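You operate a simulated robot arm through the tools that you are given. There is no shell and no other tool. Be economical: measure what you need, move in short steps, check, and stop when the job is done.

The job below is to be done with a simulated two-armed robot. You get a single attempt, and the scene is never put back.

## Task
Take the yellow cloth from the top of the packing bench and lay it out flat on the top of the dispatch bench.

It is judged by the outcome, as a careful person would: the job done as asked, and still so three seconds after it is handed in. It fails if anything else is knocked over, pushed out of place, dropped, spilled or broken. Flat cloth is picked up by pressing the open fingertips on it (5 to 10 N) and closing them slowly along it; thin cloth reads only 2 to 8 mm in the jaws.

## Robot
Two 7-joint arms with two-finger parallel grippers on one trunk, on a base that drives. Base frame: it is fixed to the floor where the robot stands at the start and does not move with it; the origin is under the middle of the robot, x ahead of it, y to its left, z up; the surface under the hand at the start is at about z = 860. Lengths are in mm, angles in rad, forces in N, time in s.
The left shoulder is at the start at [70, 163, 1070], the right one opposite. With the tool pointing down near the work surface each hand reaches from about 380 to 880 mm from the robot's upright axis, wherever it stands, measured 20 degrees to its own side. Places, roughly: top of the dispatch bench [700, -2300, 900]. Payload 3.43 kg a hand.
The tool frame of a hand sits at the grasp point between the pads (the TCP): z along the fingers, y along the line on which they close. The tips reach 34 mm beyond it. The gripper opens to 128 mm. The fingers are 24 mm wide and 12 mm thick; the gripper's body (48 by 130 mm) begins 96 mm behind the TCP.
Orientation is that of the tool frame in the base frame, as a unit quaternion [x, y, z, w]. With the fingers straight down and closing along the base's y, the tool's x points along the base's -x, its y along +y and its z along -z.

## Interface
- The arms move only by the tool send_rows. It takes "left_commands", "right_commands" or both (then of equal length, played together; a hand with none holds still); each is a list of rows, each a list of 2 entries, a list of its own where there are three numbers: the shift along the base's x, y, z in mm, then the turn, a rotation vector about the base's x, y, z in rad. In form: [[[tx, ty, tz], [rx, ry, rz]], ...]. A call has 1 to 10 rows; each row is the pose to reach, as a shift and turn from the pose commanded when the call began. "left_fingers" and "right_fingers" are, for a hand that has rows, the opening in per cent of the stroke, from 0 (shut) to 100 (fully open), set as the call begins (left out, the last holds). Each row takes 0.2 s and may step no farther than 50 mm and 0.15 rad from the row before; otherwise, or with a gripper value out of range, the whole call is refused. A pose out of reach is approached as far as the arm can. The call stops where the force on the tool passes 40 N (or 10 N more than at its start, if that is more) or the arm is blocked; 0.2 s more then pass. Each finger travels about 153 mm/s and halts on what it meets, pressing with about 32 N; the grip force reading is that of the motor and also rises with nothing between the fingers. The clock runs only during rows and for 0.2 s after the last one: add rows that repeat a pose to give the fingers time. The reply holds the time, the measured pose of the TCP, the force on the tool along the base axes, the opening and the grip force, in the units named above and with some noise, with the torque about the TCP (base axes, N m) and any sound that the robot's microphone picked up.
- Cameras (640 x 400 px; columns grow to the right, rows downward): "scene" is now at [137.3, 14.9, 1298.1]; the picture's right is [0.19, -0.98, 0.00], its down [-0.55, -0.11, -0.83] and it looks along [0.81, 0.15, -0.56] (base axes); focal length 247 px, centre (320, 200). "left" rides on the left gripper at [76, 11, -160] in its tool frame; the picture's right is [-0.15, 0.99, 0.00], its down [-0.88, -0.13, -0.46] and it looks along [-0.45, -0.07, 0.89] (tool axes); focal length 234 px, centre (320, 200). "right" rides on the right gripper at [76, -11, -160] in its tool frame; the picture's right is [0.15, 0.99, 0.00], its down [-0.88, 0.13, -0.46] and it looks along [-0.45, 0.07, 0.89] (tool axes); focal length 234 px, centre (320, 200). There is no depth. A picture from a camera that has moved, and an enlarged one, comes with that camera's place and axes in the base frame and with its lens.
- snapshot(camera): a new picture of that camera. No time passes.
- slide_trunk(by): slides the trunk up (or, below 0, down) by that many mm; the arms and the scene camera ride with it, the base frame stays. It gives what a move gives, with no picture.
- base_move(legs): drives the robot by 1 to 6 legs, each [ahead, left, turn to the left] in mm, mm and rad, along the robot's own axes; the way and the turn of a leg run together, so that a leg with both is an arc; at most 1500 mm and 3.142 rad a leg. The arms and the cameras ride along, it lands a little off, and it stops where it bumps. It gives what a move gives.
- aim_head(pan, tilt): turns the head with the scene camera to pan (to the left, within 1.501 rad either way) and tilt (down, from -0.506 to 1.204), counted from straight ahead of the robot. It gives what a move gives.
- zoom(camera, box): a new picture of the part [left, top, right, bottom] of that camera's present view, enlarged. No time passes.
- close_job(): hands the job in; it is judged then, once.

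Work in short steps. Places have to be worked out from the pictures, the camera data and where the tool is seen: move nearer, look again, correct. Check each grasp and each placing, and mend what went wrong. You have 120 turns and 92 pictures in all, those below and enlarged ones among them. Open the grippers and draw the arms clear of the work before you hand the job in, unless the task says otherwise; then end with one line.

The tools are called after "Emit:" as a command line: name --argument value ..., lists and objects as JSON in quotes. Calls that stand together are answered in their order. send_rows: Moves the arms, as the interface text tells. Its arguments: {"type":"object","properties":{"left_commands":{"type":"array","items":{"type":"array"}},"left_fingers":{"type":"number"},"right_commands":{"type":"array","items":{"type":"array"}},"right_fingers":{"type":"number"}},"required":[]} The other tools are called the same way: slide_trunk (by) slides the trunk up or down; base_move (legs) drives the base; aim_head (pan, tilt) turns the head that bears the scene camera; snapshot (camera) takes a picture; zoom (camera, box) takes an enlarged picture of a part of a camera's view; close_job () hands the job in.

At the start:

```text
t: 0.0
left_eef_pos: [661.6, 313.7, 1064.5]
left_ee_rot: [0.0, 1.0, 0.0, -0.001]
left_wrist_force: [-0.4, 0.1, -0.1]
left_moment: [-0.03, -0.03, -0.04]
left_finger_gap: 127.9
left_grasp_force: 0.1
right_eef_pos: [685.7, -226.3, 1036.1]
right_ee_rot: [0.0, 1.0, 0.0, 0.0]
right_wrist_force: [0.4, 0.3, 0.6]
right_moment: [-0.01, -0.01, -0.02]
right_finger_gap: 128.0
right_grasp_force: 0.0
trunk travel left (down, up): [-550.0, 390.0]
robot x, y, heading: [-1.8, 1.0, 0.001]
head pan, tilt: [0.188, 0.6]
```

scene: 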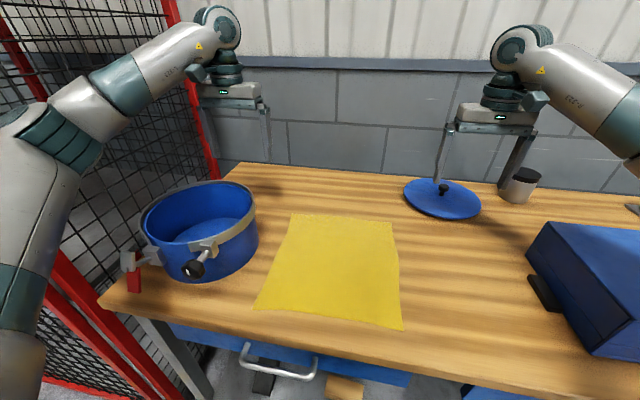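
right: 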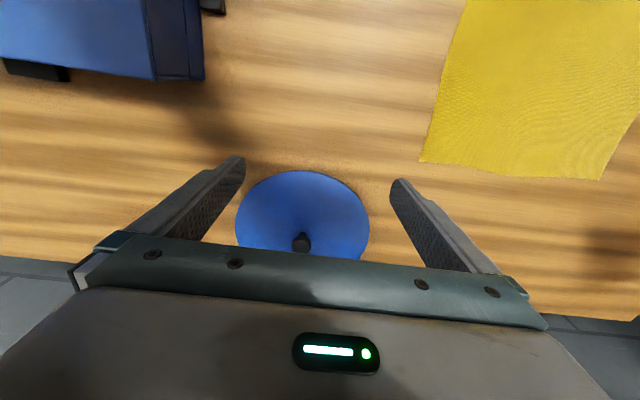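
left: 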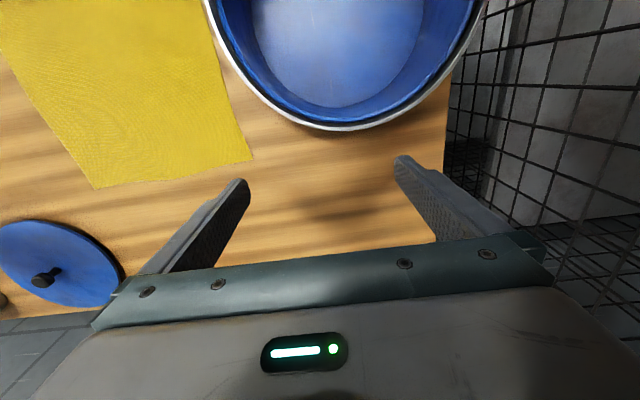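

The cloth spans about x 385–700, y −88–195 on z≈860. I'll look to the right towards the dispatch bench before planning.

Emit:
aim_head --pan -1.2 --tilt 0.35

```text
t: 1.5
left_eef_pos: [661.1, 313.6, 1065.3]
left_ee_rot: [-0.001, 1.0, 0.0, -0.001]
left_wrist_force: [-0.4, -0.1, -0.3]
left_moment: [0.01, -0.01, -0.02]
left_finger_gap: 128.0
left_grasp_force: 0.1
right_eef_pos: [684.5, -226.7, 1036.0]
right_ee_rot: [0.0, 1.0, 0.0, 0.0]
right_wrist_force: [-0.4, 0.0, 0.6]
right_moment: [0.01, -0.03, -0.03]
right_finger_gap: 127.9
right_grasp_force: 0.0
trunk travel left (down, up): [-550.0, 390.0]
robot x, y, heading: [-4.0, -1.0, 0.001]
head pan, tilt: [-1.201, 0.351]
```

Taking a picture towards the dispatch bench.

Emit:
snapshot --camera "scene"

```text
88 pictures are left
camera scene: at [84.2, -88.5, 1320.9], right [-0.93, -0.36, 0.0], down [-0.12, 0.32, -0.94], along [0.34, -0.88, -0.34], focal length 247 px, centre (320, 200)
```

scene: 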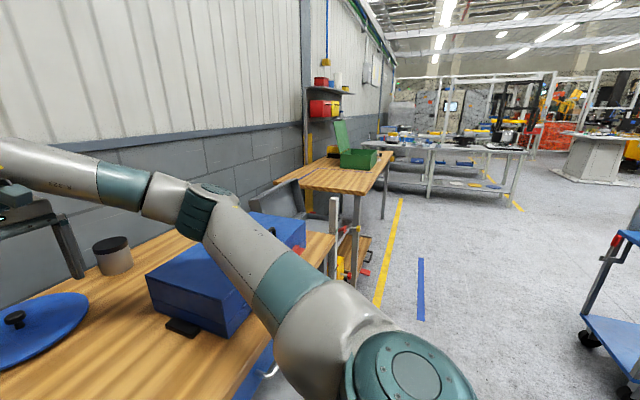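

The dispatch bench is the next wooden bench along the same wall, so a sideways drive with the same heading will serve. First I back off 150 mm for comfortable reach to the near edge of the cloth, and look again.

Emit:
base_move --legs '[[-150, 0, 0]]'

Emit:
aim_head --pan 0.0 --tilt 0.7

Emit:
snapshot --camera "scene"

```text
t: 2.9
left_eef_pos: [508.5, 315.4, 1064.8]
left_ee_rot: [-0.001, 1.0, 0.0, 0.0]
left_wrist_force: [-0.7, 1.1, 0.6]
left_moment: [0.01, -0.03, -0.01]
left_finger_gap: 128.0
left_grasp_force: 0.1
right_eef_pos: [533.1, -225.1, 1035.6]
right_ee_rot: [-0.001, 1.0, 0.0, 0.0]
right_wrist_force: [-0.2, -0.2, 0.4]
right_moment: [0.01, -0.01, 0.02]
right_finger_gap: 127.7
right_grasp_force: 0.1
trunk travel left (down, up): [-550.0, 390.0]
robot x, y, heading: [-151.6, -1.5, 0.001]
head pan, tilt: [-1.201, 0.351]
```

```text
t: 4.3
left_eef_pos: [508.6, 315.4, 1063.6]
left_ee_rot: [-0.002, 1.0, -0.001, 0.0]
left_wrist_force: [-1.0, 0.9, 0.1]
left_moment: [0.0, 0.0, -0.01]
left_finger_gap: 128.2
left_grasp_force: 0.0
right_eef_pos: [531.4, -226.7, 1035.6]
right_ee_rot: [0.0, 1.0, 0.0, 0.0]
right_wrist_force: [0.1, 0.2, 0.8]
right_moment: [0.0, 0.0, -0.01]
right_finger_gap: 127.8
right_grasp_force: 0.0
trunk travel left (down, up): [-550.0, 390.0]
robot x, y, heading: [-156.0, -3.0, 0.002]
head pan, tilt: [0.0, 0.7]
```

```text
87 pictures are left
camera scene: at [-17.0, -1.7, 1289.5], right [0.0, -1.0, 0.0], down [-0.64, 0.0, -0.76], along [0.76, 0.0, -0.64], focal length 247 px, centre (320, 200)
```

scene: 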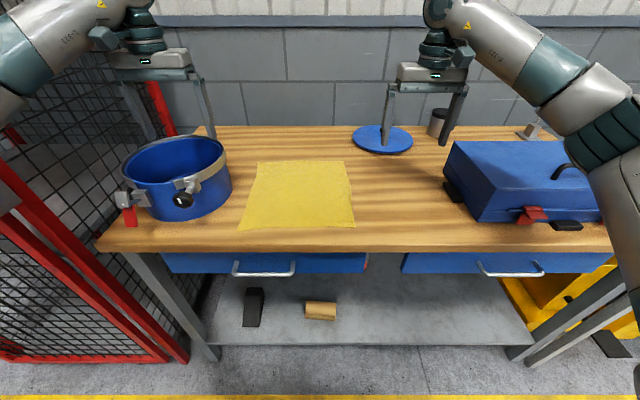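

Near corners are at about (387, 194) and (389, −86). I bring both hands over them with fingers opened about 40 mm and tips still well above the cloth.

Emit:
send_rows --left_commands '[[[-27, -37, 0], [0, 0, 0]], [[-54, -73, 0], [0, 0, 0]], [[-81, -110, 0], [0, 0, 0]], [[-100, -135, 0], [0, 0, 0]], [[-108.6, -147, 0], [0, 0, 0]], [[-108.6, -147, -43], [0, 0, 0]], [[-108.6, -147, -86], [0, 0, 0]], [[-108.6, -147, -124], [0, 0, 0]], [[-108.6, -147, -124], [0, 0, 0]]]' --right_commands '[[[-27, 33, 0], [0, 0, 0]], [[-53, 66, 0], [0, 0, 0]], [[-79, 99, 0], [0, 0, 0]], [[-105, 132, 0], [0, 0, 0]], [[-131.4, 164.7, 0], [0, 0, 0]], [[-131.4, 164.7, -32], [0, 0, 0]], [[-131.4, 164.7, -64], [0, 0, 0]], [[-131.4, 164.7, -96], [0, 0, 0]], [[-131.4, 164.7, -96], [0, 0, 0]]]' --left_fingers 31 --right_fingers 31

Emit:
snapshot --camera "left"

Emit:
snapshot --camera "right"

Emit:
snapshot --camera "scene"

```text
t: 6.3
left_eef_pos: [399.7, 169.5, 941.0]
left_ee_rot: [-0.001, 1.0, 0.0, 0.0]
left_wrist_force: [-0.6, -0.2, -0.5]
left_moment: [0.02, -0.03, -0.03]
left_finger_gap: 39.7
left_grasp_force: 0.0
right_eef_pos: [399.7, -62.5, 942.3]
right_ee_rot: [0.001, 1.0, 0.0, 0.0]
right_wrist_force: [0.5, -0.4, 0.4]
right_moment: [0.03, -0.05, 0.0]
right_finger_gap: 39.8
right_grasp_force: 0.0
trunk travel left (down, up): [-550.0, 390.0]
robot x, y, heading: [-153.6, -1.3, 0.001]
head pan, tilt: [0.0, 0.7]
```

```text
86 pictures are left
camera left: at [321.7, 180.6, 1101.4], right [0.14, 0.99, 0.0], down [0.88, -0.13, 0.46], along [0.45, -0.07, -0.89], focal length 234 px, centre (320, 200)
```

left: 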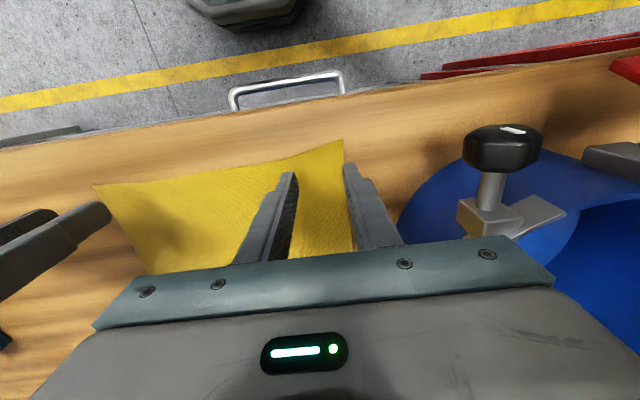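

```text
85 pictures are left
camera right: at [324.7, -74.0, 1101.8], right [-0.15, 0.99, 0.0], down [0.88, 0.13, 0.46], along [0.45, 0.07, -0.89], focal length 234 px, centre (320, 200)
```

right: 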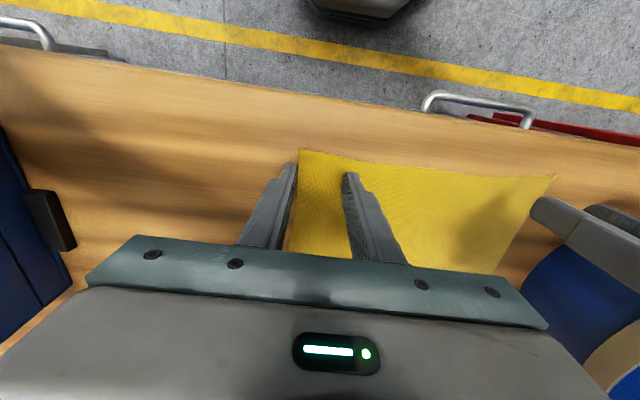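

```text
84 pictures are left
camera scene: at [-17.8, -1.7, 1289.6], right [0.0, -1.0, 0.0], down [-0.64, 0.0, -0.77], along [0.77, 0.0, -0.64], focal length 247 px, centre (320, 200)
```

scene: 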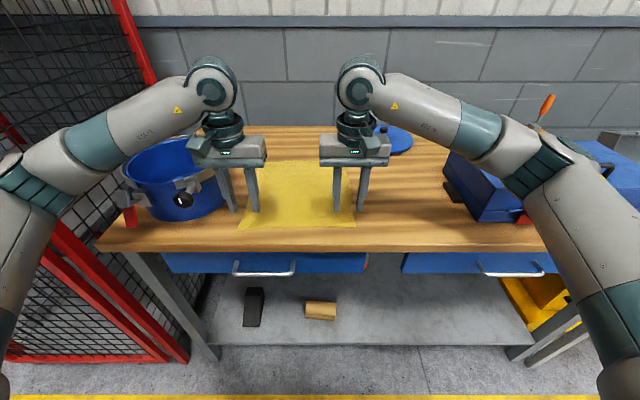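

Corners confirmed (left ≈(379,195), right ≈(392,−86)). Small corrections so both fingers stand on cloth, then down to just above it.

Emit:
send_rows --left_commands '[[[-6, -5, -20], [0, 0, 0]], [[-6, -5, -40], [0, 0, 0]], [[-6, -5, -43], [0, 0, 0]], [[-6, -5, -43], [0, 0, 0]]]' --right_commands '[[[4, 5, -20], [0, 0, 0]], [[4, 5, -40], [0, 0, 0]], [[4, 5, -43], [0, 0, 0]], [[4, 5, -43], [0, 0, 0]]]'

```text
t: 7.3
left_eef_pos: [392.1, 164.2, 896.6]
left_ee_rot: [-0.001, 1.0, 0.0, 0.0]
left_wrist_force: [-0.2, 0.4, 0.4]
left_moment: [-0.02, 0.01, -0.02]
left_finger_gap: 39.7
left_grasp_force: 0.1
right_eef_pos: [404.7, -56.1, 897.7]
right_ee_rot: [-0.001, 1.0, 0.0, 0.0]
right_wrist_force: [-0.7, 0.7, -0.5]
right_moment: [0.03, 0.01, -0.01]
right_finger_gap: 39.9
right_grasp_force: 0.0
trunk travel left (down, up): [-550.0, 390.0]
robot x, y, heading: [-152.3, -4.8, 0.005]
head pan, tilt: [0.0, 0.7]
```

No contact yet; I press down in small steps.

Emit:
send_rows --left_commands '[[[0, 0, -2], [0, 0, 0]], [[0, 0, -4], [0, 0, 0]], [[0, 0, -4], [0, 0, 0]]]' --right_commands '[[[0, 0, -2], [0, 0, 0]], [[0, 0, -4], [0, 0, 0]], [[0, 0, -4], [0, 0, 0]]]'

```text
t: 8.1
left_eef_pos: [393.0, 163.4, 894.7]
left_ee_rot: [-0.001, 1.0, 0.0, 0.002]
left_wrist_force: [2.0, 0.8, 12.8]
left_moment: [0.15, -0.09, 0.0]
left_finger_gap: 39.7
left_grasp_force: 0.0
right_eef_pos: [404.3, -55.1, 894.7]
right_ee_rot: [0.0, 1.0, 0.001, 0.001]
right_wrist_force: [3.1, 0.6, 14.6]
right_moment: [-0.15, -0.1, 0.02]
right_finger_gap: 39.5
right_grasp_force: 0.0
trunk travel left (down, up): [-550.0, 390.0]
robot x, y, heading: [-153.3, 1.0, -0.003]
head pan, tilt: [0.0, 0.7]
```

Slightly too firm (13–15 N); I ease up 1 mm to get near 8–10 N.

Emit:
send_rows --left_commands '[[[0, 0, 1.0], [0, 0, 0]], [[0, 0, 1.0], [0, 0, 0]]]' --right_commands '[[[0, 0, 1.2], [0, 0, 0]], [[0, 0, 1.2], [0, 0, 0]]]'

```text
t: 8.7
left_eef_pos: [392.5, 163.2, 895.4]
left_ee_rot: [-0.001, 1.0, 0.0, 0.0]
left_wrist_force: [0.6, -1.8, 9.0]
left_moment: [0.04, -0.02, 0.01]
left_finger_gap: 39.6
left_grasp_force: 0.2
right_eef_pos: [404.6, -55.8, 895.4]
right_ee_rot: [0.0, 1.0, 0.0, 0.0]
right_wrist_force: [2.2, 1.3, 13.9]
right_moment: [-0.09, -0.01, 0.05]
right_finger_gap: 39.2
right_grasp_force: 0.1
trunk travel left (down, up): [-550.0, 390.0]
robot x, y, heading: [-151.7, -0.7, 0.004]
head pan, tilt: [0.0, 0.7]
```

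Left is at 9 N; the right goes up a touch, and I begin closing slowly.

Emit:
send_rows --left_commands '[[[0, 0, 0], [0, 0, 0]]]' --right_commands '[[[0, 0, 1], [0, 0, 0]]]' --left_fingers 26 --right_fingers 26

Emit:
send_rows --left_commands '[[[0, 0, 0], [0, 0, 0]]]' --right_commands '[[[0, 0, 0], [0, 0, 0]]]' --left_fingers 21 --right_fingers 21

Emit:
snapshot --camera "left"

Emit:
snapshot --camera "right"

```text
t: 9.1
left_eef_pos: [393.4, 163.4, 894.8]
left_ee_rot: [-0.001, 1.0, 0.0, 0.001]
left_wrist_force: [-1.8, -0.1, 7.8]
left_moment: [0.02, 0.02, 0.02]
left_finger_gap: 32.8
left_grasp_force: 0.0
right_eef_pos: [403.2, -57.0, 895.0]
right_ee_rot: [0.0, 1.0, -0.001, 0.0]
right_wrist_force: [1.0, -0.8, 9.0]
right_moment: [-0.03, -0.06, 0.02]
right_finger_gap: 32.3
right_grasp_force: 0.1
trunk travel left (down, up): [-550.0, 390.0]
robot x, y, heading: [-151.5, -0.8, 0.001]
head pan, tilt: [0.0, 0.7]
```

```text
t: 9.5
left_eef_pos: [393.1, 163.3, 895.0]
left_ee_rot: [-0.001, 1.0, 0.0, 0.001]
left_wrist_force: [-0.2, -0.1, 7.0]
left_moment: [0.03, 0.04, -0.02]
left_finger_gap: 26.1
left_grasp_force: 0.0
right_eef_pos: [404.2, -55.2, 895.2]
right_ee_rot: [0.001, 1.0, 0.0, -0.001]
right_wrist_force: [-0.2, 0.7, 6.5]
right_moment: [0.0, 0.06, 0.03]
right_finger_gap: 26.6
right_grasp_force: 0.0
trunk travel left (down, up): [-550.0, 390.0]
robot x, y, heading: [-152.3, 3.8, -0.002]
head pan, tilt: [0.0, 0.7]
```

```text
83 pictures are left
camera left: at [316.3, 174.4, 1055.3], right [0.14, 0.99, 0.0], down [0.88, -0.13, 0.46], along [0.45, -0.07, -0.89], focal length 234 px, centre (320, 200)
```

left: 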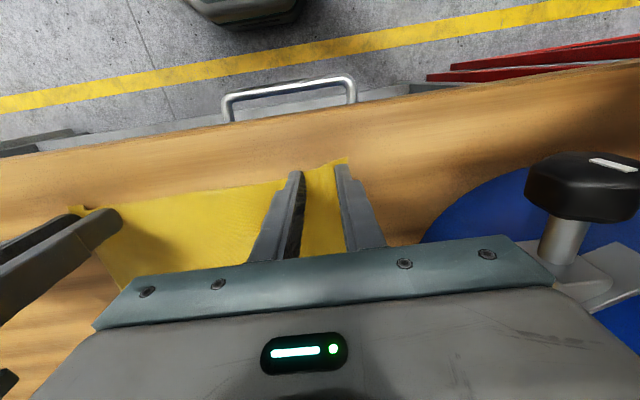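

```text
82 pictures are left
camera right: at [327.8, -67.2, 1055.1], right [-0.15, 0.99, 0.0], down [0.88, 0.13, 0.46], along [0.45, 0.07, -0.89], focal length 234 px, centre (320, 200)
```

right: 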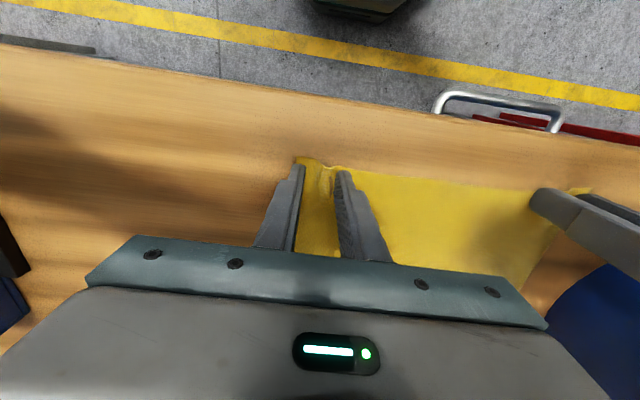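

The cloth is buckling between the fingers. I keep closing slowly.

Emit:
send_rows --left_commands '[[[0, 0, 0], [0, 0, 0]]]' --right_commands '[[[0, 0, 0], [0, 0, 0]]]' --left_fingers 16 --right_fingers 16

Emit:
send_rows --left_commands '[[[0, 0, 0], [0, 0, 0]]]' --right_commands '[[[0, 0, 0], [0, 0, 0]]]' --left_fingers 11 --right_fingers 11

Emit:
send_rows --left_commands '[[[0, 0, 0], [0, 0, 0]]]' --right_commands '[[[0, 0, 0], [0, 0, 0]]]' --left_fingers 6 --right_fingers 6

Emit:
send_rows --left_commands '[[[0, 0, 0], [0, 0, 0]], [[0, 0, 0], [0, 0, 0]]]' --right_commands '[[[0, 0, 0], [0, 0, 0]], [[0, 0, 0], [0, 0, 0]]]' --left_fingers 0 --right_fingers 0

Emit:
snapshot --camera "left"

Emit:
snapshot --camera "right"

```text
t: 9.9
left_eef_pos: [393.4, 164.2, 894.7]
left_ee_rot: [-0.001, 1.0, 0.0, 0.001]
left_wrist_force: [0.0, 0.2, 7.7]
left_moment: [-0.01, 0.0, -0.02]
left_finger_gap: 19.9
left_grasp_force: 0.0
right_eef_pos: [404.5, -56.5, 894.8]
right_ee_rot: [-0.001, 1.0, 0.0, 0.001]
right_wrist_force: [-0.9, 1.7, 6.5]
right_moment: [-0.01, 0.0, -0.03]
right_finger_gap: 19.9
right_grasp_force: 0.0
trunk travel left (down, up): [-550.0, 390.0]
robot x, y, heading: [-156.2, -5.0, 0.001]
head pan, tilt: [0.0, 0.7]
```

```text
t: 10.3
left_eef_pos: [393.0, 164.2, 895.9]
left_ee_rot: [-0.001, 1.0, -0.001, 0.001]
left_wrist_force: [0.0, -0.6, 7.6]
left_moment: [0.01, 0.0, 0.0]
left_finger_gap: 13.2
left_grasp_force: 0.0
right_eef_pos: [403.6, -55.9, 895.4]
right_ee_rot: [0.001, 1.0, 0.0, 0.0]
right_wrist_force: [0.1, 0.9, 5.1]
right_moment: [0.0, 0.02, -0.01]
right_finger_gap: 13.7
right_grasp_force: 0.0
trunk travel left (down, up): [-550.0, 390.0]
robot x, y, heading: [-151.5, -3.7, -0.003]
head pan, tilt: [0.0, 0.7]
```

```text
t: 10.7
left_eef_pos: [392.3, 162.5, 895.3]
left_ee_rot: [-0.001, 1.0, 0.0, 0.001]
left_wrist_force: [0.2, -1.8, 8.1]
left_moment: [-0.06, 0.02, 0.0]
left_finger_gap: 8.0
left_grasp_force: 0.1
right_eef_pos: [403.7, -55.6, 894.6]
right_ee_rot: [0.0, 1.0, 0.0, 0.0]
right_wrist_force: [-0.8, 1.7, 4.0]
right_moment: [0.06, 0.02, 0.01]
right_finger_gap: 8.4
right_grasp_force: 0.9
trunk travel left (down, up): [-550.0, 390.0]
robot x, y, heading: [-150.7, 1.1, 0.001]
head pan, tilt: [0.0, 0.7]
```

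```text
t: 11.3
left_eef_pos: [392.9, 163.4, 895.3]
left_ee_rot: [0.0, 1.0, -0.001, 0.001]
left_wrist_force: [1.0, -12.2, 7.4]
left_moment: [-0.4, -0.02, -0.06]
left_finger_gap: 1.9
left_grasp_force: 32.1
right_eef_pos: [403.5, -55.9, 895.8]
right_ee_rot: [-0.001, 1.0, 0.001, 0.0]
right_wrist_force: [-0.2, 12.0, 3.1]
right_moment: [0.41, 0.02, 0.05]
right_finger_gap: 1.8
right_grasp_force: 32.0
trunk travel left (down, up): [-550.0, 390.0]
robot x, y, heading: [-155.7, 1.2, -0.001]
head pan, tilt: [0.0, 0.7]
```

```text
81 pictures are left
camera left: at [316.7, 173.9, 1055.3], right [0.15, 0.99, 0.0], down [0.88, -0.13, 0.46], along [0.45, -0.07, -0.89], focal length 234 px, centre (320, 200)
```

left: 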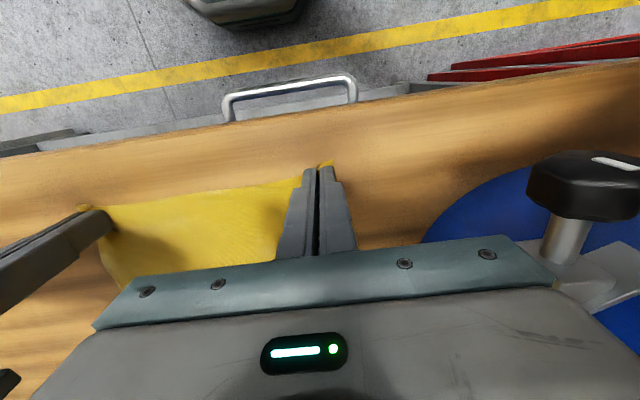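

```text
80 pictures are left
camera right: at [328.2, -67.0, 1055.1], right [-0.15, 0.99, 0.0], down [0.88, 0.13, 0.46], along [0.45, 0.07, -0.89], focal length 234 px, centre (320, 200)
```

right: 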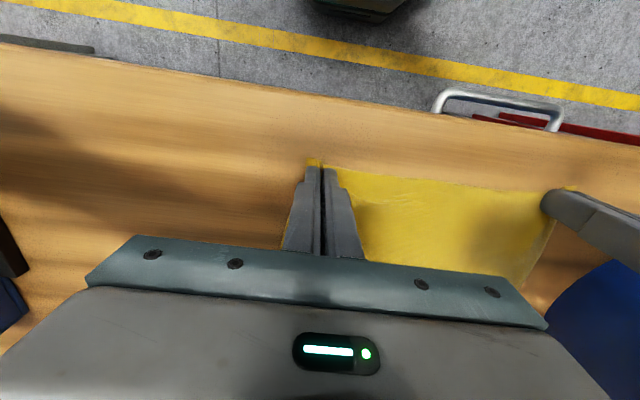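

Both jaws read ~1.9 mm and the taut pull (12 N in y) shows both hold cloth. I relieve the tension slightly and lift 60 mm.

Emit:
send_rows --left_commands '[[[0, -2, 0], [0, 0, 0]], [[0, -3, 15], [0, 0, 0]], [[0, -3, 35], [0, 0, 0]], [[0, -3, 60], [0, 0, 0]]]' --right_commands '[[[0, 2, 0], [0, 0, 0]], [[0, 3, 15], [0, 0, 0]], [[0, 3, 35], [0, 0, 0]], [[0, 3, 60], [0, 0, 0]]]'

Emit:
snapshot --camera "scene"

```text
t: 12.3
left_eef_pos: [392.4, 160.5, 956.2]
left_ee_rot: [-0.001, 1.0, 0.001, 0.0]
left_wrist_force: [1.2, -2.6, -0.9]
left_moment: [-0.13, -0.01, -0.03]
left_finger_gap: 1.7
left_grasp_force: 31.6
right_eef_pos: [403.7, -53.5, 955.2]
right_ee_rot: [0.001, 1.0, 0.0, 0.0]
right_wrist_force: [-0.2, 2.4, 0.1]
right_moment: [0.13, 0.0, 0.02]
right_finger_gap: 1.6
right_grasp_force: 32.6
trunk travel left (down, up): [-550.0, 390.0]
robot x, y, heading: [-154.8, 1.5, 0.0]
head pan, tilt: [0.0, 0.7]
```

```text
79 pictures are left
camera scene: at [-17.7, -1.8, 1289.4], right [0.0, -1.0, 0.0], down [-0.64, 0.0, -0.77], along [0.77, 0.0, -0.64], focal length 247 px, centre (320, 200)
```

scene: 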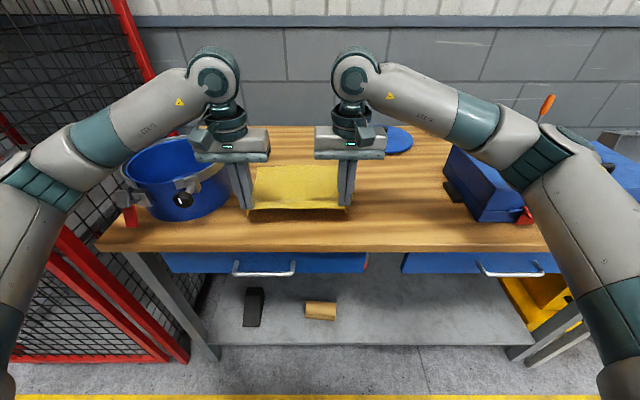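

The cloth comes up nicely at both corners. I raise the trunk to hang the cloth clear of the bench.

Emit:
slide_trunk --by 300

Emit:
snapshot --camera "scene"

```text
t: 15.3
left_eef_pos: [394.0, 159.7, 1255.1]
left_ee_rot: [-0.001, 1.0, 0.0, 0.0]
left_wrist_force: [0.2, -2.4, -0.6]
left_moment: [-0.07, -0.03, -0.06]
left_finger_gap: 1.6
left_grasp_force: 31.6
right_eef_pos: [404.4, -53.6, 1255.9]
right_ee_rot: [-0.001, 1.0, 0.0, 0.0]
right_wrist_force: [-0.8, 2.9, -0.1]
right_moment: [0.06, -0.02, -0.01]
right_finger_gap: 1.8
right_grasp_force: 31.5
trunk travel left (down, up): [-850.0, 90.0]
robot x, y, heading: [-149.1, 1.3, 0.002]
head pan, tilt: [0.0, 0.7]
```

```text
78 pictures are left
camera scene: at [-16.9, -1.6, 1589.4], right [0.0, -1.0, 0.0], down [-0.64, 0.0, -0.76], along [0.76, 0.0, -0.64], focal length 247 px, centre (320, 200)
```

scene: 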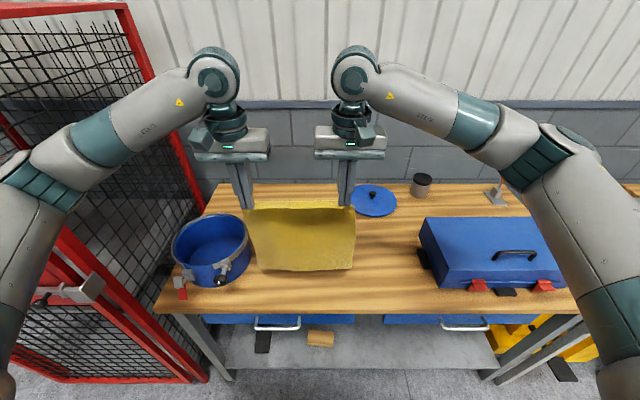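

The cloth hangs free, held at both corners. I back away from the bench and look right along the route.

Emit:
base_move --legs '[[-250, 0, 0]]'

Emit:
aim_head --pan -1.3 --tilt 0.5

Emit:
snapshot --camera "scene"

```text
t: 17.2
left_eef_pos: [139.1, 160.0, 1253.1]
left_ee_rot: [0.0, 1.0, 0.001, -0.001]
left_wrist_force: [0.4, -2.9, -0.7]
left_moment: [-0.12, 0.03, -0.06]
left_finger_gap: 1.6
left_grasp_force: 31.8
right_eef_pos: [149.9, -53.9, 1253.3]
right_ee_rot: [-0.001, 1.0, 0.0, -0.001]
right_wrist_force: [-0.1, 2.7, -0.7]
right_moment: [0.12, -0.01, 0.01]
right_finger_gap: 1.9
right_grasp_force: 32.9
trunk travel left (down, up): [-850.0, 90.0]
robot x, y, heading: [-404.8, -3.8, 0.0]
head pan, tilt: [0.0, 0.7]
```

```text
t: 18.6
left_eef_pos: [137.7, 159.3, 1256.2]
left_ee_rot: [0.0, 1.0, 0.0, 0.001]
left_wrist_force: [0.0, -3.4, -0.1]
left_moment: [-0.07, 0.01, -0.02]
left_finger_gap: 1.8
left_grasp_force: 32.0
right_eef_pos: [149.5, -53.8, 1256.0]
right_ee_rot: [0.0, 1.0, 0.001, 0.0]
right_wrist_force: [0.8, 3.2, 0.2]
right_moment: [0.08, 0.0, 0.02]
right_finger_gap: 1.8
right_grasp_force: 31.9
trunk travel left (down, up): [-850.0, 90.0]
robot x, y, heading: [-408.5, -2.8, -0.001]
head pan, tilt: [-1.3, 0.499]
```

```text
77 pictures are left
camera scene: at [-333.1, -89.5, 1607.2], right [-0.96, -0.27, 0.0], down [-0.13, 0.46, -0.88], along [0.23, -0.85, -0.48], focal length 247 px, centre (320, 200)
```

scene: 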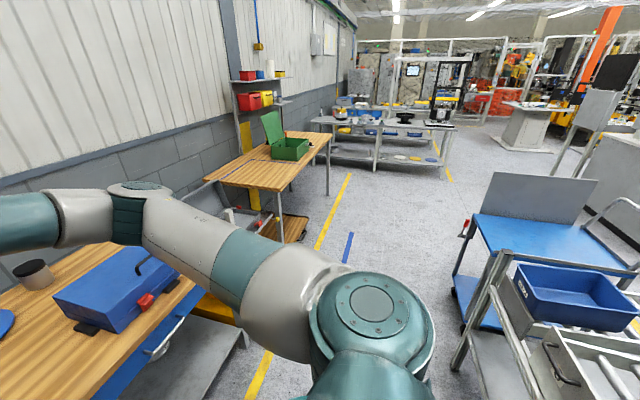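

The route along the benches at my present x is free (trolley begins at x ≈ −945, bench fronts at x ≈ 300). The dispatch bench's free part is y ≈ −1450…−2100; I drive right about 1820 mm.

Emit:
base_move --legs '[[0, -900, 0], [0, -900, 0]]'

Emit:
aim_head --pan 0.0 --tilt 0.6

Emit:
snapshot --camera "scene"

```text
t: 27.7
left_eef_pos: [152.7, -1626.7, 1254.6]
left_ee_rot: [-0.01, 1.0, 0.0, 0.0]
left_wrist_force: [-0.1, -1.8, -0.8]
left_moment: [-0.07, 0.0, -0.03]
left_finger_gap: 1.7
left_grasp_force: 32.7
right_eef_pos: [166.4, -1841.1, 1255.4]
right_ee_rot: [-0.009, 1.0, 0.001, 0.0]
right_wrist_force: [-0.2, 2.3, 0.1]
right_moment: [0.07, -0.02, 0.0]
right_finger_gap: 1.6
right_grasp_force: 31.5
trunk travel left (down, up): [-850.0, 90.0]
robot x, y, heading: [-392.2, -1797.5, 0.016]
head pan, tilt: [-1.3, 0.499]
```

```text
t: 29.2
left_eef_pos: [152.2, -1627.9, 1255.5]
left_ee_rot: [-0.01, 1.0, 0.0, 0.0]
left_wrist_force: [1.1, -2.7, 0.3]
left_moment: [-0.08, -0.01, -0.03]
left_finger_gap: 1.5
left_grasp_force: 32.4
right_eef_pos: [165.7, -1840.6, 1254.6]
right_ee_rot: [-0.009, 1.0, 0.001, 0.0]
right_wrist_force: [0.0, 2.8, 0.1]
right_moment: [0.09, 0.01, 0.0]
right_finger_gap: 1.7
right_grasp_force: 32.1
trunk travel left (down, up): [-850.0, 90.0]
robot x, y, heading: [-391.5, -1797.5, 0.018]
head pan, tilt: [0.0, 0.6]
```

```text
76 pictures are left
camera scene: at [-252.3, -1797.0, 1598.1], right [0.02, -1.0, 0.0], down [-0.57, -0.01, -0.82], along [0.82, 0.02, -0.57], focal length 247 px, centre (320, 200)
```

scene: 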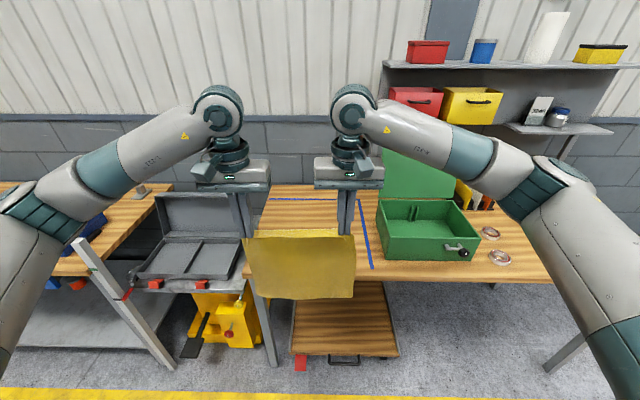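

The dispatch bench is ahead: top about x 308–890, its left end at y ≈ −1530, green case from y ≈ −2010, with blue tape lines on the free part. I raise the hands 150 mm for clearance, then look under the cloth at the top.

Emit:
send_rows --left_commands '[[[0, 0, 30], [0, 0, 0]], [[0, 0, 65], [0, 0, 0]], [[0, 0, 100], [0, 0, 0]], [[0, 0, 130], [0, 0, 0]], [[0, 0, 150], [0, 0, 0]], [[0, 0, 150], [0, 0, 0]]]' --right_commands '[[[0, 0, 30], [0, 0, 0]], [[0, 0, 65], [0, 0, 0]], [[0, 0, 100], [0, 0, 0]], [[0, 0, 130], [0, 0, 0]], [[0, 0, 150], [0, 0, 0]], [[0, 0, 150], [0, 0, 0]]]'

Emit:
snapshot --camera "scene"

```text
t: 30.6
left_eef_pos: [151.3, -1622.7, 1406.2]
left_ee_rot: [-0.01, 1.0, 0.0, 0.0]
left_wrist_force: [1.2, -9.0, 0.2]
left_moment: [-0.26, 0.01, -0.06]
left_finger_gap: 1.7
left_grasp_force: 31.9
right_eef_pos: [165.9, -1841.6, 1404.7]
right_ee_rot: [-0.01, 1.0, 0.001, -0.001]
right_wrist_force: [0.2, 8.2, 0.2]
right_moment: [0.28, 0.06, 0.05]
right_finger_gap: 1.7
right_grasp_force: 31.6
trunk travel left (down, up): [-850.0, 90.0]
robot x, y, heading: [-386.8, -1799.6, 0.019]
head pan, tilt: [0.0, 0.6]
```

```text
75 pictures are left
camera scene: at [-251.4, -1796.8, 1598.0], right [0.02, -1.0, 0.0], down [-0.57, -0.01, -0.82], along [0.82, 0.02, -0.57], focal length 247 px, centre (320, 200)
```

scene: 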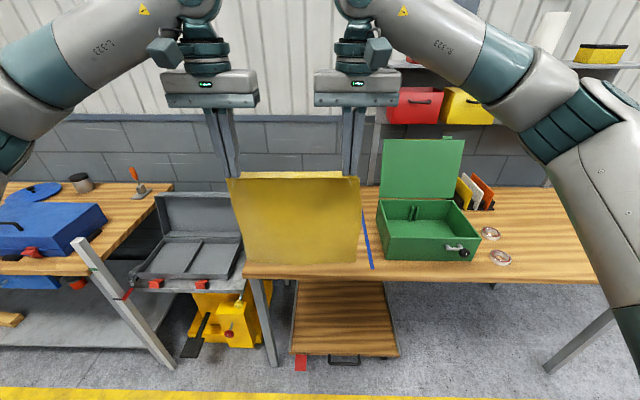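

Tension crept up to 9 N; I bring the hands 5 mm closer, then drive ahead to the bench.

Emit:
send_rows --left_commands '[[[0, -2.5, 0], [0, 0, 0]], [[0, -2.5, 0], [0, 0, 0]]]' --right_commands '[[[0, 2, 0], [0, 0, 0]], [[0, 2, 0], [0, 0, 0]]]'

Emit:
base_move --legs '[[325, -20, -0.018]]'

Emit:
snapshot --camera "scene"

Emit:
snapshot --camera "left"

```text
t: 31.2
left_eef_pos: [150.8, -1627.3, 1405.1]
left_ee_rot: [-0.01, 1.0, 0.001, 0.0]
left_wrist_force: [0.4, -1.7, 0.4]
left_moment: [0.0, 0.01, -0.01]
left_finger_gap: 1.6
left_grasp_force: 32.5
right_eef_pos: [165.9, -1839.4, 1405.3]
right_ee_rot: [-0.009, 1.0, 0.0, -0.001]
right_wrist_force: [-0.2, 0.4, 0.9]
right_moment: [-0.02, 0.03, -0.02]
right_finger_gap: 1.6
right_grasp_force: 32.3
trunk travel left (down, up): [-850.0, 90.0]
robot x, y, heading: [-389.1, -1798.7, 0.024]
head pan, tilt: [0.0, 0.6]
```

```text
t: 33.3
left_eef_pos: [475.7, -1652.5, 1407.2]
left_ee_rot: [-0.003, 1.0, 0.0, 0.001]
left_wrist_force: [-0.3, -1.8, 0.3]
left_moment: [-0.01, -0.04, 0.0]
left_finger_gap: 1.7
left_grasp_force: 32.6
right_eef_pos: [485.2, -1863.1, 1406.9]
right_ee_rot: [-0.001, 1.0, 0.001, 0.0]
right_wrist_force: [-0.4, -0.2, -0.1]
right_moment: [-0.03, -0.02, -0.02]
right_finger_gap: 1.7
right_grasp_force: 31.6
trunk travel left (down, up): [-850.0, 90.0]
robot x, y, heading: [-66.0, -1818.0, 0.007]
head pan, tilt: [0.0, 0.6]
```

```text
74 pictures are left
camera scene: at [68.6, -1814.9, 1598.4], right [0.0, -1.0, 0.0], down [-0.56, 0.0, -0.83], along [0.83, 0.0, -0.56], focal length 247 px, centre (320, 200)
```

scene: 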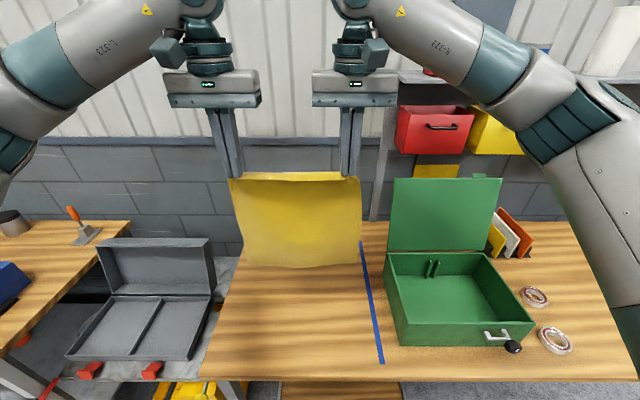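

```text
73 pictures are left
camera left: at [398.4, -1642.0, 1567.2], right [0.14, 0.99, 0.0], down [0.88, -0.13, 0.46], along [0.45, -0.06, -0.89], focal length 234 px, centre (320, 200)
```

left: 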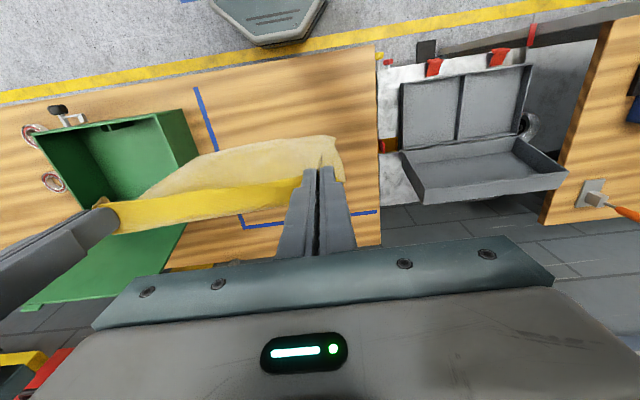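

Left end of the bench is at y ≈ −1500, the blue tape at y ≈ −1962 and x ≈ 790, so cloth at y −1615…−1900, x 410…715 fits well. I reach the hands forward to x ≈ 705 before lowering.

Emit:
send_rows --left_commands '[[[15, 0, 0], [0, 0, 0]], [[45, 0, 0], [0, 0, 0]], [[80, 0, 0], [0, 0, 0]], [[115, 0, 0], [0, 0, 0]], [[150, 0, 0], [0, 0, 0]], [[185, 0, 0], [0, 0, 0]], [[212, 0, 0], [0, 0, 0]], [[225, 0, 0], [0, 0, 0]], [[230, 0, 0], [0, 0, 0]], [[230, 0, 0], [0, 0, 0]]]' --right_commands '[[[15, 0, 0], [0, 0, 0]], [[43, 0, 0], [0, 0, 0]], [[77, 0, 0], [0, 0, 0]], [[110, 0, 0], [0, 0, 0]], [[144, 0, 0], [0, 0, 0]], [[177, 0, 0], [0, 0, 0]], [[203, 0, 0], [0, 0, 0]], [[216, 0, 0], [0, 0, 0]], [[221, 0, 0], [0, 0, 0]], [[221, 0, 0], [0, 0, 0]]]'

Emit:
snapshot --camera "scene"

```text
t: 35.5
left_eef_pos: [708.4, -1652.8, 1404.1]
left_ee_rot: [-0.003, 1.0, -0.001, 0.0]
left_wrist_force: [-0.2, -1.0, 1.1]
left_moment: [-0.06, -0.01, 0.0]
left_finger_gap: 1.8
left_grasp_force: 31.6
right_eef_pos: [697.3, -1865.1, 1403.8]
right_ee_rot: [-0.002, 1.0, 0.0, 0.0]
right_wrist_force: [0.1, 0.9, -0.6]
right_moment: [-0.02, -0.01, 0.01]
right_finger_gap: 1.6
right_grasp_force: 32.0
right hand out of reach, approached as far as the arm can: row 8, 9, 10
trunk travel left (down, up): [-850.0, 90.0]
robot x, y, heading: [-70.6, -1812.3, 0.001]
head pan, tilt: [0.0, 0.6]
```

```text
72 pictures are left
camera scene: at [71.8, -1814.4, 1598.1], right [0.0, -1.0, 0.0], down [-0.57, 0.0, -0.82], along [0.82, 0.0, -0.57], focal length 247 px, centre (320, 200)
```

scene: 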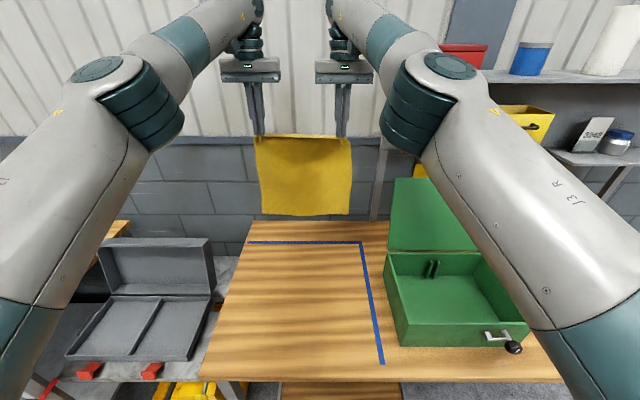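

The layout is clear; both hands are at x ≈ 700. I lower the trunk 150 mm so the cloth's free edge hangs just above the bench.

Emit:
slide_trunk --by -145

Emit:
snapshot --camera "scene"

```text
t: 37.2
left_eef_pos: [706.5, -1653.1, 1259.7]
left_ee_rot: [-0.002, 1.0, 0.0, 0.0]
left_wrist_force: [-0.3, -1.2, 0.5]
left_moment: [-0.05, 0.03, 0.0]
left_finger_gap: 1.6
left_grasp_force: 32.5
right_eef_pos: [698.3, -1865.6, 1258.5]
right_ee_rot: [-0.002, 1.0, 0.0, 0.0]
right_wrist_force: [0.6, 0.7, 0.0]
right_moment: [0.06, -0.03, 0.01]
right_finger_gap: 1.5
right_grasp_force: 31.7
trunk travel left (down, up): [-705.0, 235.0]
robot x, y, heading: [-66.5, -1816.2, 0.009]
head pan, tilt: [0.0, 0.6]
```

```text
71 pictures are left
camera scene: at [71.3, -1815.1, 1453.2], right [0.0, -1.0, 0.0], down [-0.57, 0.0, -0.82], along [0.82, 0.0, -0.57], focal length 247 px, centre (320, 200)
```

scene: 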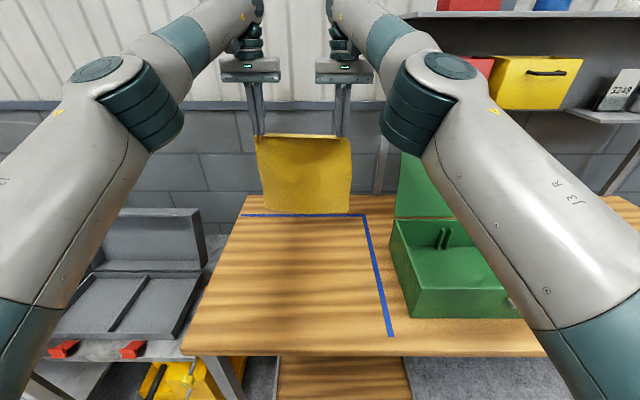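

The lower edge appears to lean a little; a wrist view will show how it hangs.

Emit:
snapshot --camera "left"

Emit:
zoom --camera "scene" --box '[220, 100, 400, 240]'

```text
70 pictures are left
camera left: at [630.7, -1642.4, 1420.4], right [0.14, 0.99, 0.0], down [0.88, -0.13, 0.46], along [0.45, -0.06, -0.89], focal length 234 px, centre (320, 200)
```

left: 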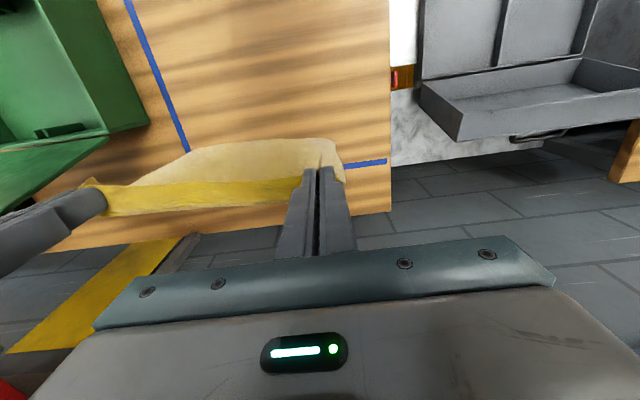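

```text
2.86 times, centred on (310, 170) of scene
camera zoom: at [71.3, -1815.1, 1453.2], right [0.0, -1.0, 0.0], down [-0.57, 0.0, -0.82], along [0.82, 0.0, -0.57], focal length 707 px, centre (349, 286)
```

zoom: 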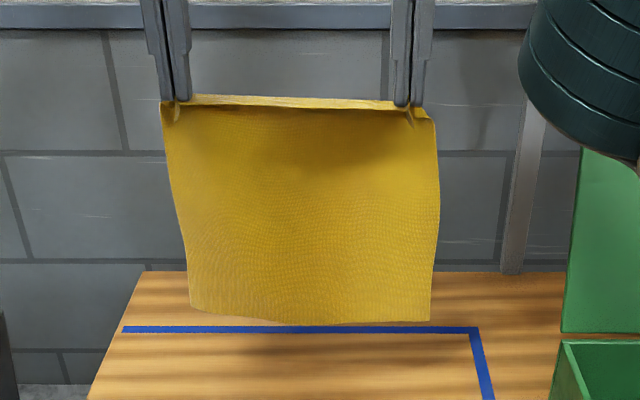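

The cloth leans forward (lower edge at about x 745, z 930), which is just right. Now I lower and draw back along an arc so that the far edge lies down first.

Emit:
send_rows --left_commands '[[[-7, 0, -20], [0, 0, 0]], [[-32, 0, -40], [0, 0, 0]], [[-61, 0, -52], [0, 0, 0]], [[-89, 0, -64], [0, 0, 0]], [[-115, 0, -75], [0, 0, 0]], [[-115, 0, -75], [0, 0, 0]]]' --right_commands '[[[-5, 0, -20], [0, 0, 0]], [[-28, 0, -40], [0, 0, 0]], [[-55, 0, -52], [0, 0, 0]], [[-82, 0, -64], [0, 0, 0]], [[-108, 0, -75], [0, 0, 0]], [[-108, 0, -75], [0, 0, 0]]]'

Emit:
snapshot --camera "scene"

Emit:
snapshot --camera "left"

```text
t: 38.6
left_eef_pos: [593.6, -1654.1, 1184.5]
left_ee_rot: [-0.002, 1.0, -0.001, 0.001]
left_wrist_force: [9.4, -15.2, 4.2]
left_moment: [-0.55, -0.34, 0.0]
left_finger_gap: 1.6
left_grasp_force: 31.6
right_eef_pos: [701.0, -1842.5, 1226.4]
right_ee_rot: [-0.003, 1.0, 0.0, -0.002]
right_wrist_force: [-9.3, 13.9, -4.1]
right_moment: [0.53, 0.34, 0.13]
right_finger_gap: 2.2
right_grasp_force: 31.8
right hand out of reach, approached as far as the arm can: row 1, 2, 3, 4, 5, 6
trunk travel left (down, up): [-705.0, 235.0]
robot x, y, heading: [-68.8, -1813.3, 0.001]
head pan, tilt: [0.0, 0.6]
```

```text
68 pictures are left
camera scene: at [71.6, -1815.5, 1453.1], right [0.0, -1.0, 0.0], down [-0.57, 0.0, -0.82], along [0.82, 0.0, -0.57], focal length 247 px, centre (320, 200)
```

scene: 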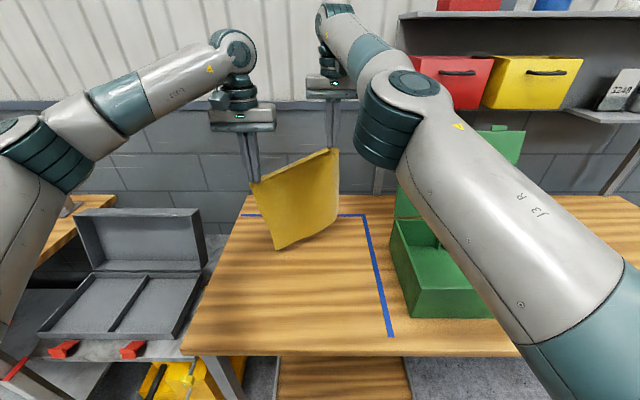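

```text
67 pictures are left
camera left: at [516.3, -1643.0, 1344.1], right [0.14, 0.99, 0.0], down [0.88, -0.13, 0.46], along [0.45, -0.07, -0.89], focal length 234 px, centre (320, 200)
```

left: 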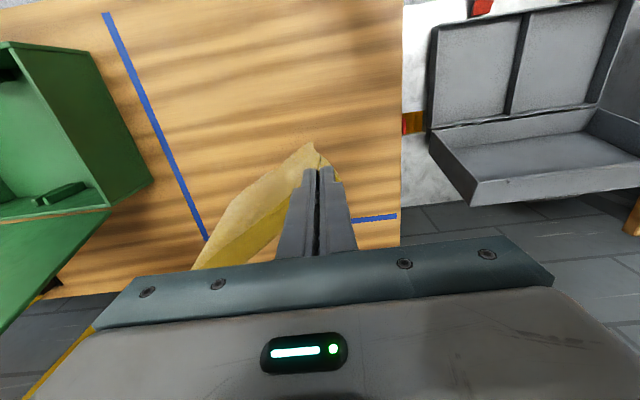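

The right arm got stuck near its reach limit and did not follow; the cloth is still held by both. I bring the left hand back forward to relieve the pull.

Emit:
send_rows --left_commands '[[[35, 5, 14], [0, 0, 0]], [[70, 10, 28], [0, 0, 0]], [[100, 10, 42], [0, 0, 0]], [[100, 10, 42], [0, 0, 0]]]'

Emit:
snapshot --camera "scene"

```text
t: 39.6
left_eef_pos: [694.4, -1640.0, 1225.6]
left_ee_rot: [-0.002, 1.0, 0.0, 0.0]
left_wrist_force: [0.4, 0.7, 0.7]
left_moment: [-0.02, 0.02, -0.01]
left_finger_gap: 1.8
left_grasp_force: 31.8
right_eef_pos: [701.8, -1842.8, 1228.1]
right_ee_rot: [-0.001, 1.0, 0.0, 0.0]
right_wrist_force: [0.5, 0.5, 0.8]
right_moment: [-0.03, 0.04, 0.03]
right_finger_gap: 1.5
right_grasp_force: 32.1
trunk travel left (down, up): [-705.0, 235.0]
robot x, y, heading: [-64.7, -1815.2, 0.002]
head pan, tilt: [0.0, 0.6]
```

```text
66 pictures are left
camera scene: at [71.3, -1814.3, 1453.1], right [0.0, -1.0, 0.0], down [-0.57, 0.0, -0.82], along [0.82, 0.0, -0.57], focal length 247 px, centre (320, 200)
```

scene: 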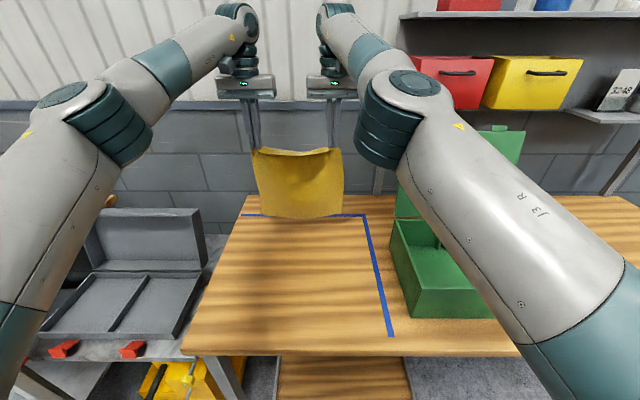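

Tension gone. I test small steps back with both hands to see whether the right arm frees itself.

Emit:
send_rows --left_commands '[[[-8, 0, 0], [0, 0, 0]], [[-16, 0, 0], [0, 0, 0]], [[-16, 0, 0], [0, 0, 0]]]' --right_commands '[[[-12, -4, 0], [0, 0, 0]], [[-24, -4, 0], [0, 0, 0]], [[-24, -4, 0], [0, 0, 0]]]'

```text
t: 40.4
left_eef_pos: [677.4, -1641.7, 1227.9]
left_ee_rot: [-0.003, 1.0, 0.0, 0.0]
left_wrist_force: [0.2, -0.5, 0.0]
left_moment: [0.04, 0.03, -0.01]
left_finger_gap: 1.9
left_grasp_force: 32.0
right_eef_pos: [698.8, -1845.7, 1233.8]
right_ee_rot: [-0.002, 1.0, 0.0, -0.001]
right_wrist_force: [-0.3, 0.1, -0.3]
right_moment: [-0.04, 0.0, -0.05]
right_finger_gap: 1.8
right_grasp_force: 31.9
right hand out of reach, approached as far as the arm can: row 1, 2, 3
trunk travel left (down, up): [-705.0, 235.0]
robot x, y, heading: [-66.4, -1815.5, 0.002]
head pan, tilt: [0.0, 0.6]
```

The right arm barely moves (probably at a joint limit). I try up and outward to the right with both hands.

Emit:
send_rows --left_commands '[[[0, -10, 12], [0, 0, 0]], [[0, -20, 25], [0, 0, 0]], [[-5, -30, 25], [0, 0, 0]], [[-10, -40, 25], [0, 0, 0]], [[-10, -40, 25], [0, 0, 0]]]' --right_commands '[[[0, -10, 10], [0, 0, 0]], [[0, -20, 20], [0, 0, 0]], [[-20, -30, 20], [0, 0, 0]], [[-30, -40, 20], [0, 0, 0]], [[-30, -40, 20], [0, 0, 0]]]'

Emit:
snapshot --camera "scene"

```text
t: 41.6
left_eef_pos: [668.1, -1683.0, 1251.6]
left_ee_rot: [-0.002, 1.0, 0.001, 0.0]
left_wrist_force: [0.7, 0.4, 0.2]
left_moment: [-0.01, 0.04, 0.0]
left_finger_gap: 1.7
left_grasp_force: 31.6
right_eef_pos: [669.1, -1883.2, 1256.3]
right_ee_rot: [-0.002, 1.0, 0.001, -0.001]
right_wrist_force: [0.1, 0.2, 0.5]
right_moment: [-0.02, 0.01, -0.02]
right_finger_gap: 1.7
right_grasp_force: 31.5
trunk travel left (down, up): [-705.0, 235.0]
robot x, y, heading: [-68.7, -1815.8, 0.005]
head pan, tilt: [0.0, 0.6]
```

```text
65 pictures are left
camera scene: at [71.8, -1814.8, 1453.0], right [0.0, -1.0, 0.0], down [-0.57, 0.0, -0.82], along [0.82, 0.0, -0.57], focal length 247 px, centre (320, 200)
```

scene: 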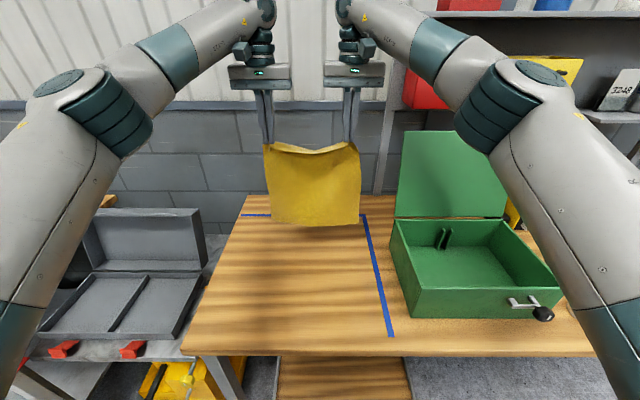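

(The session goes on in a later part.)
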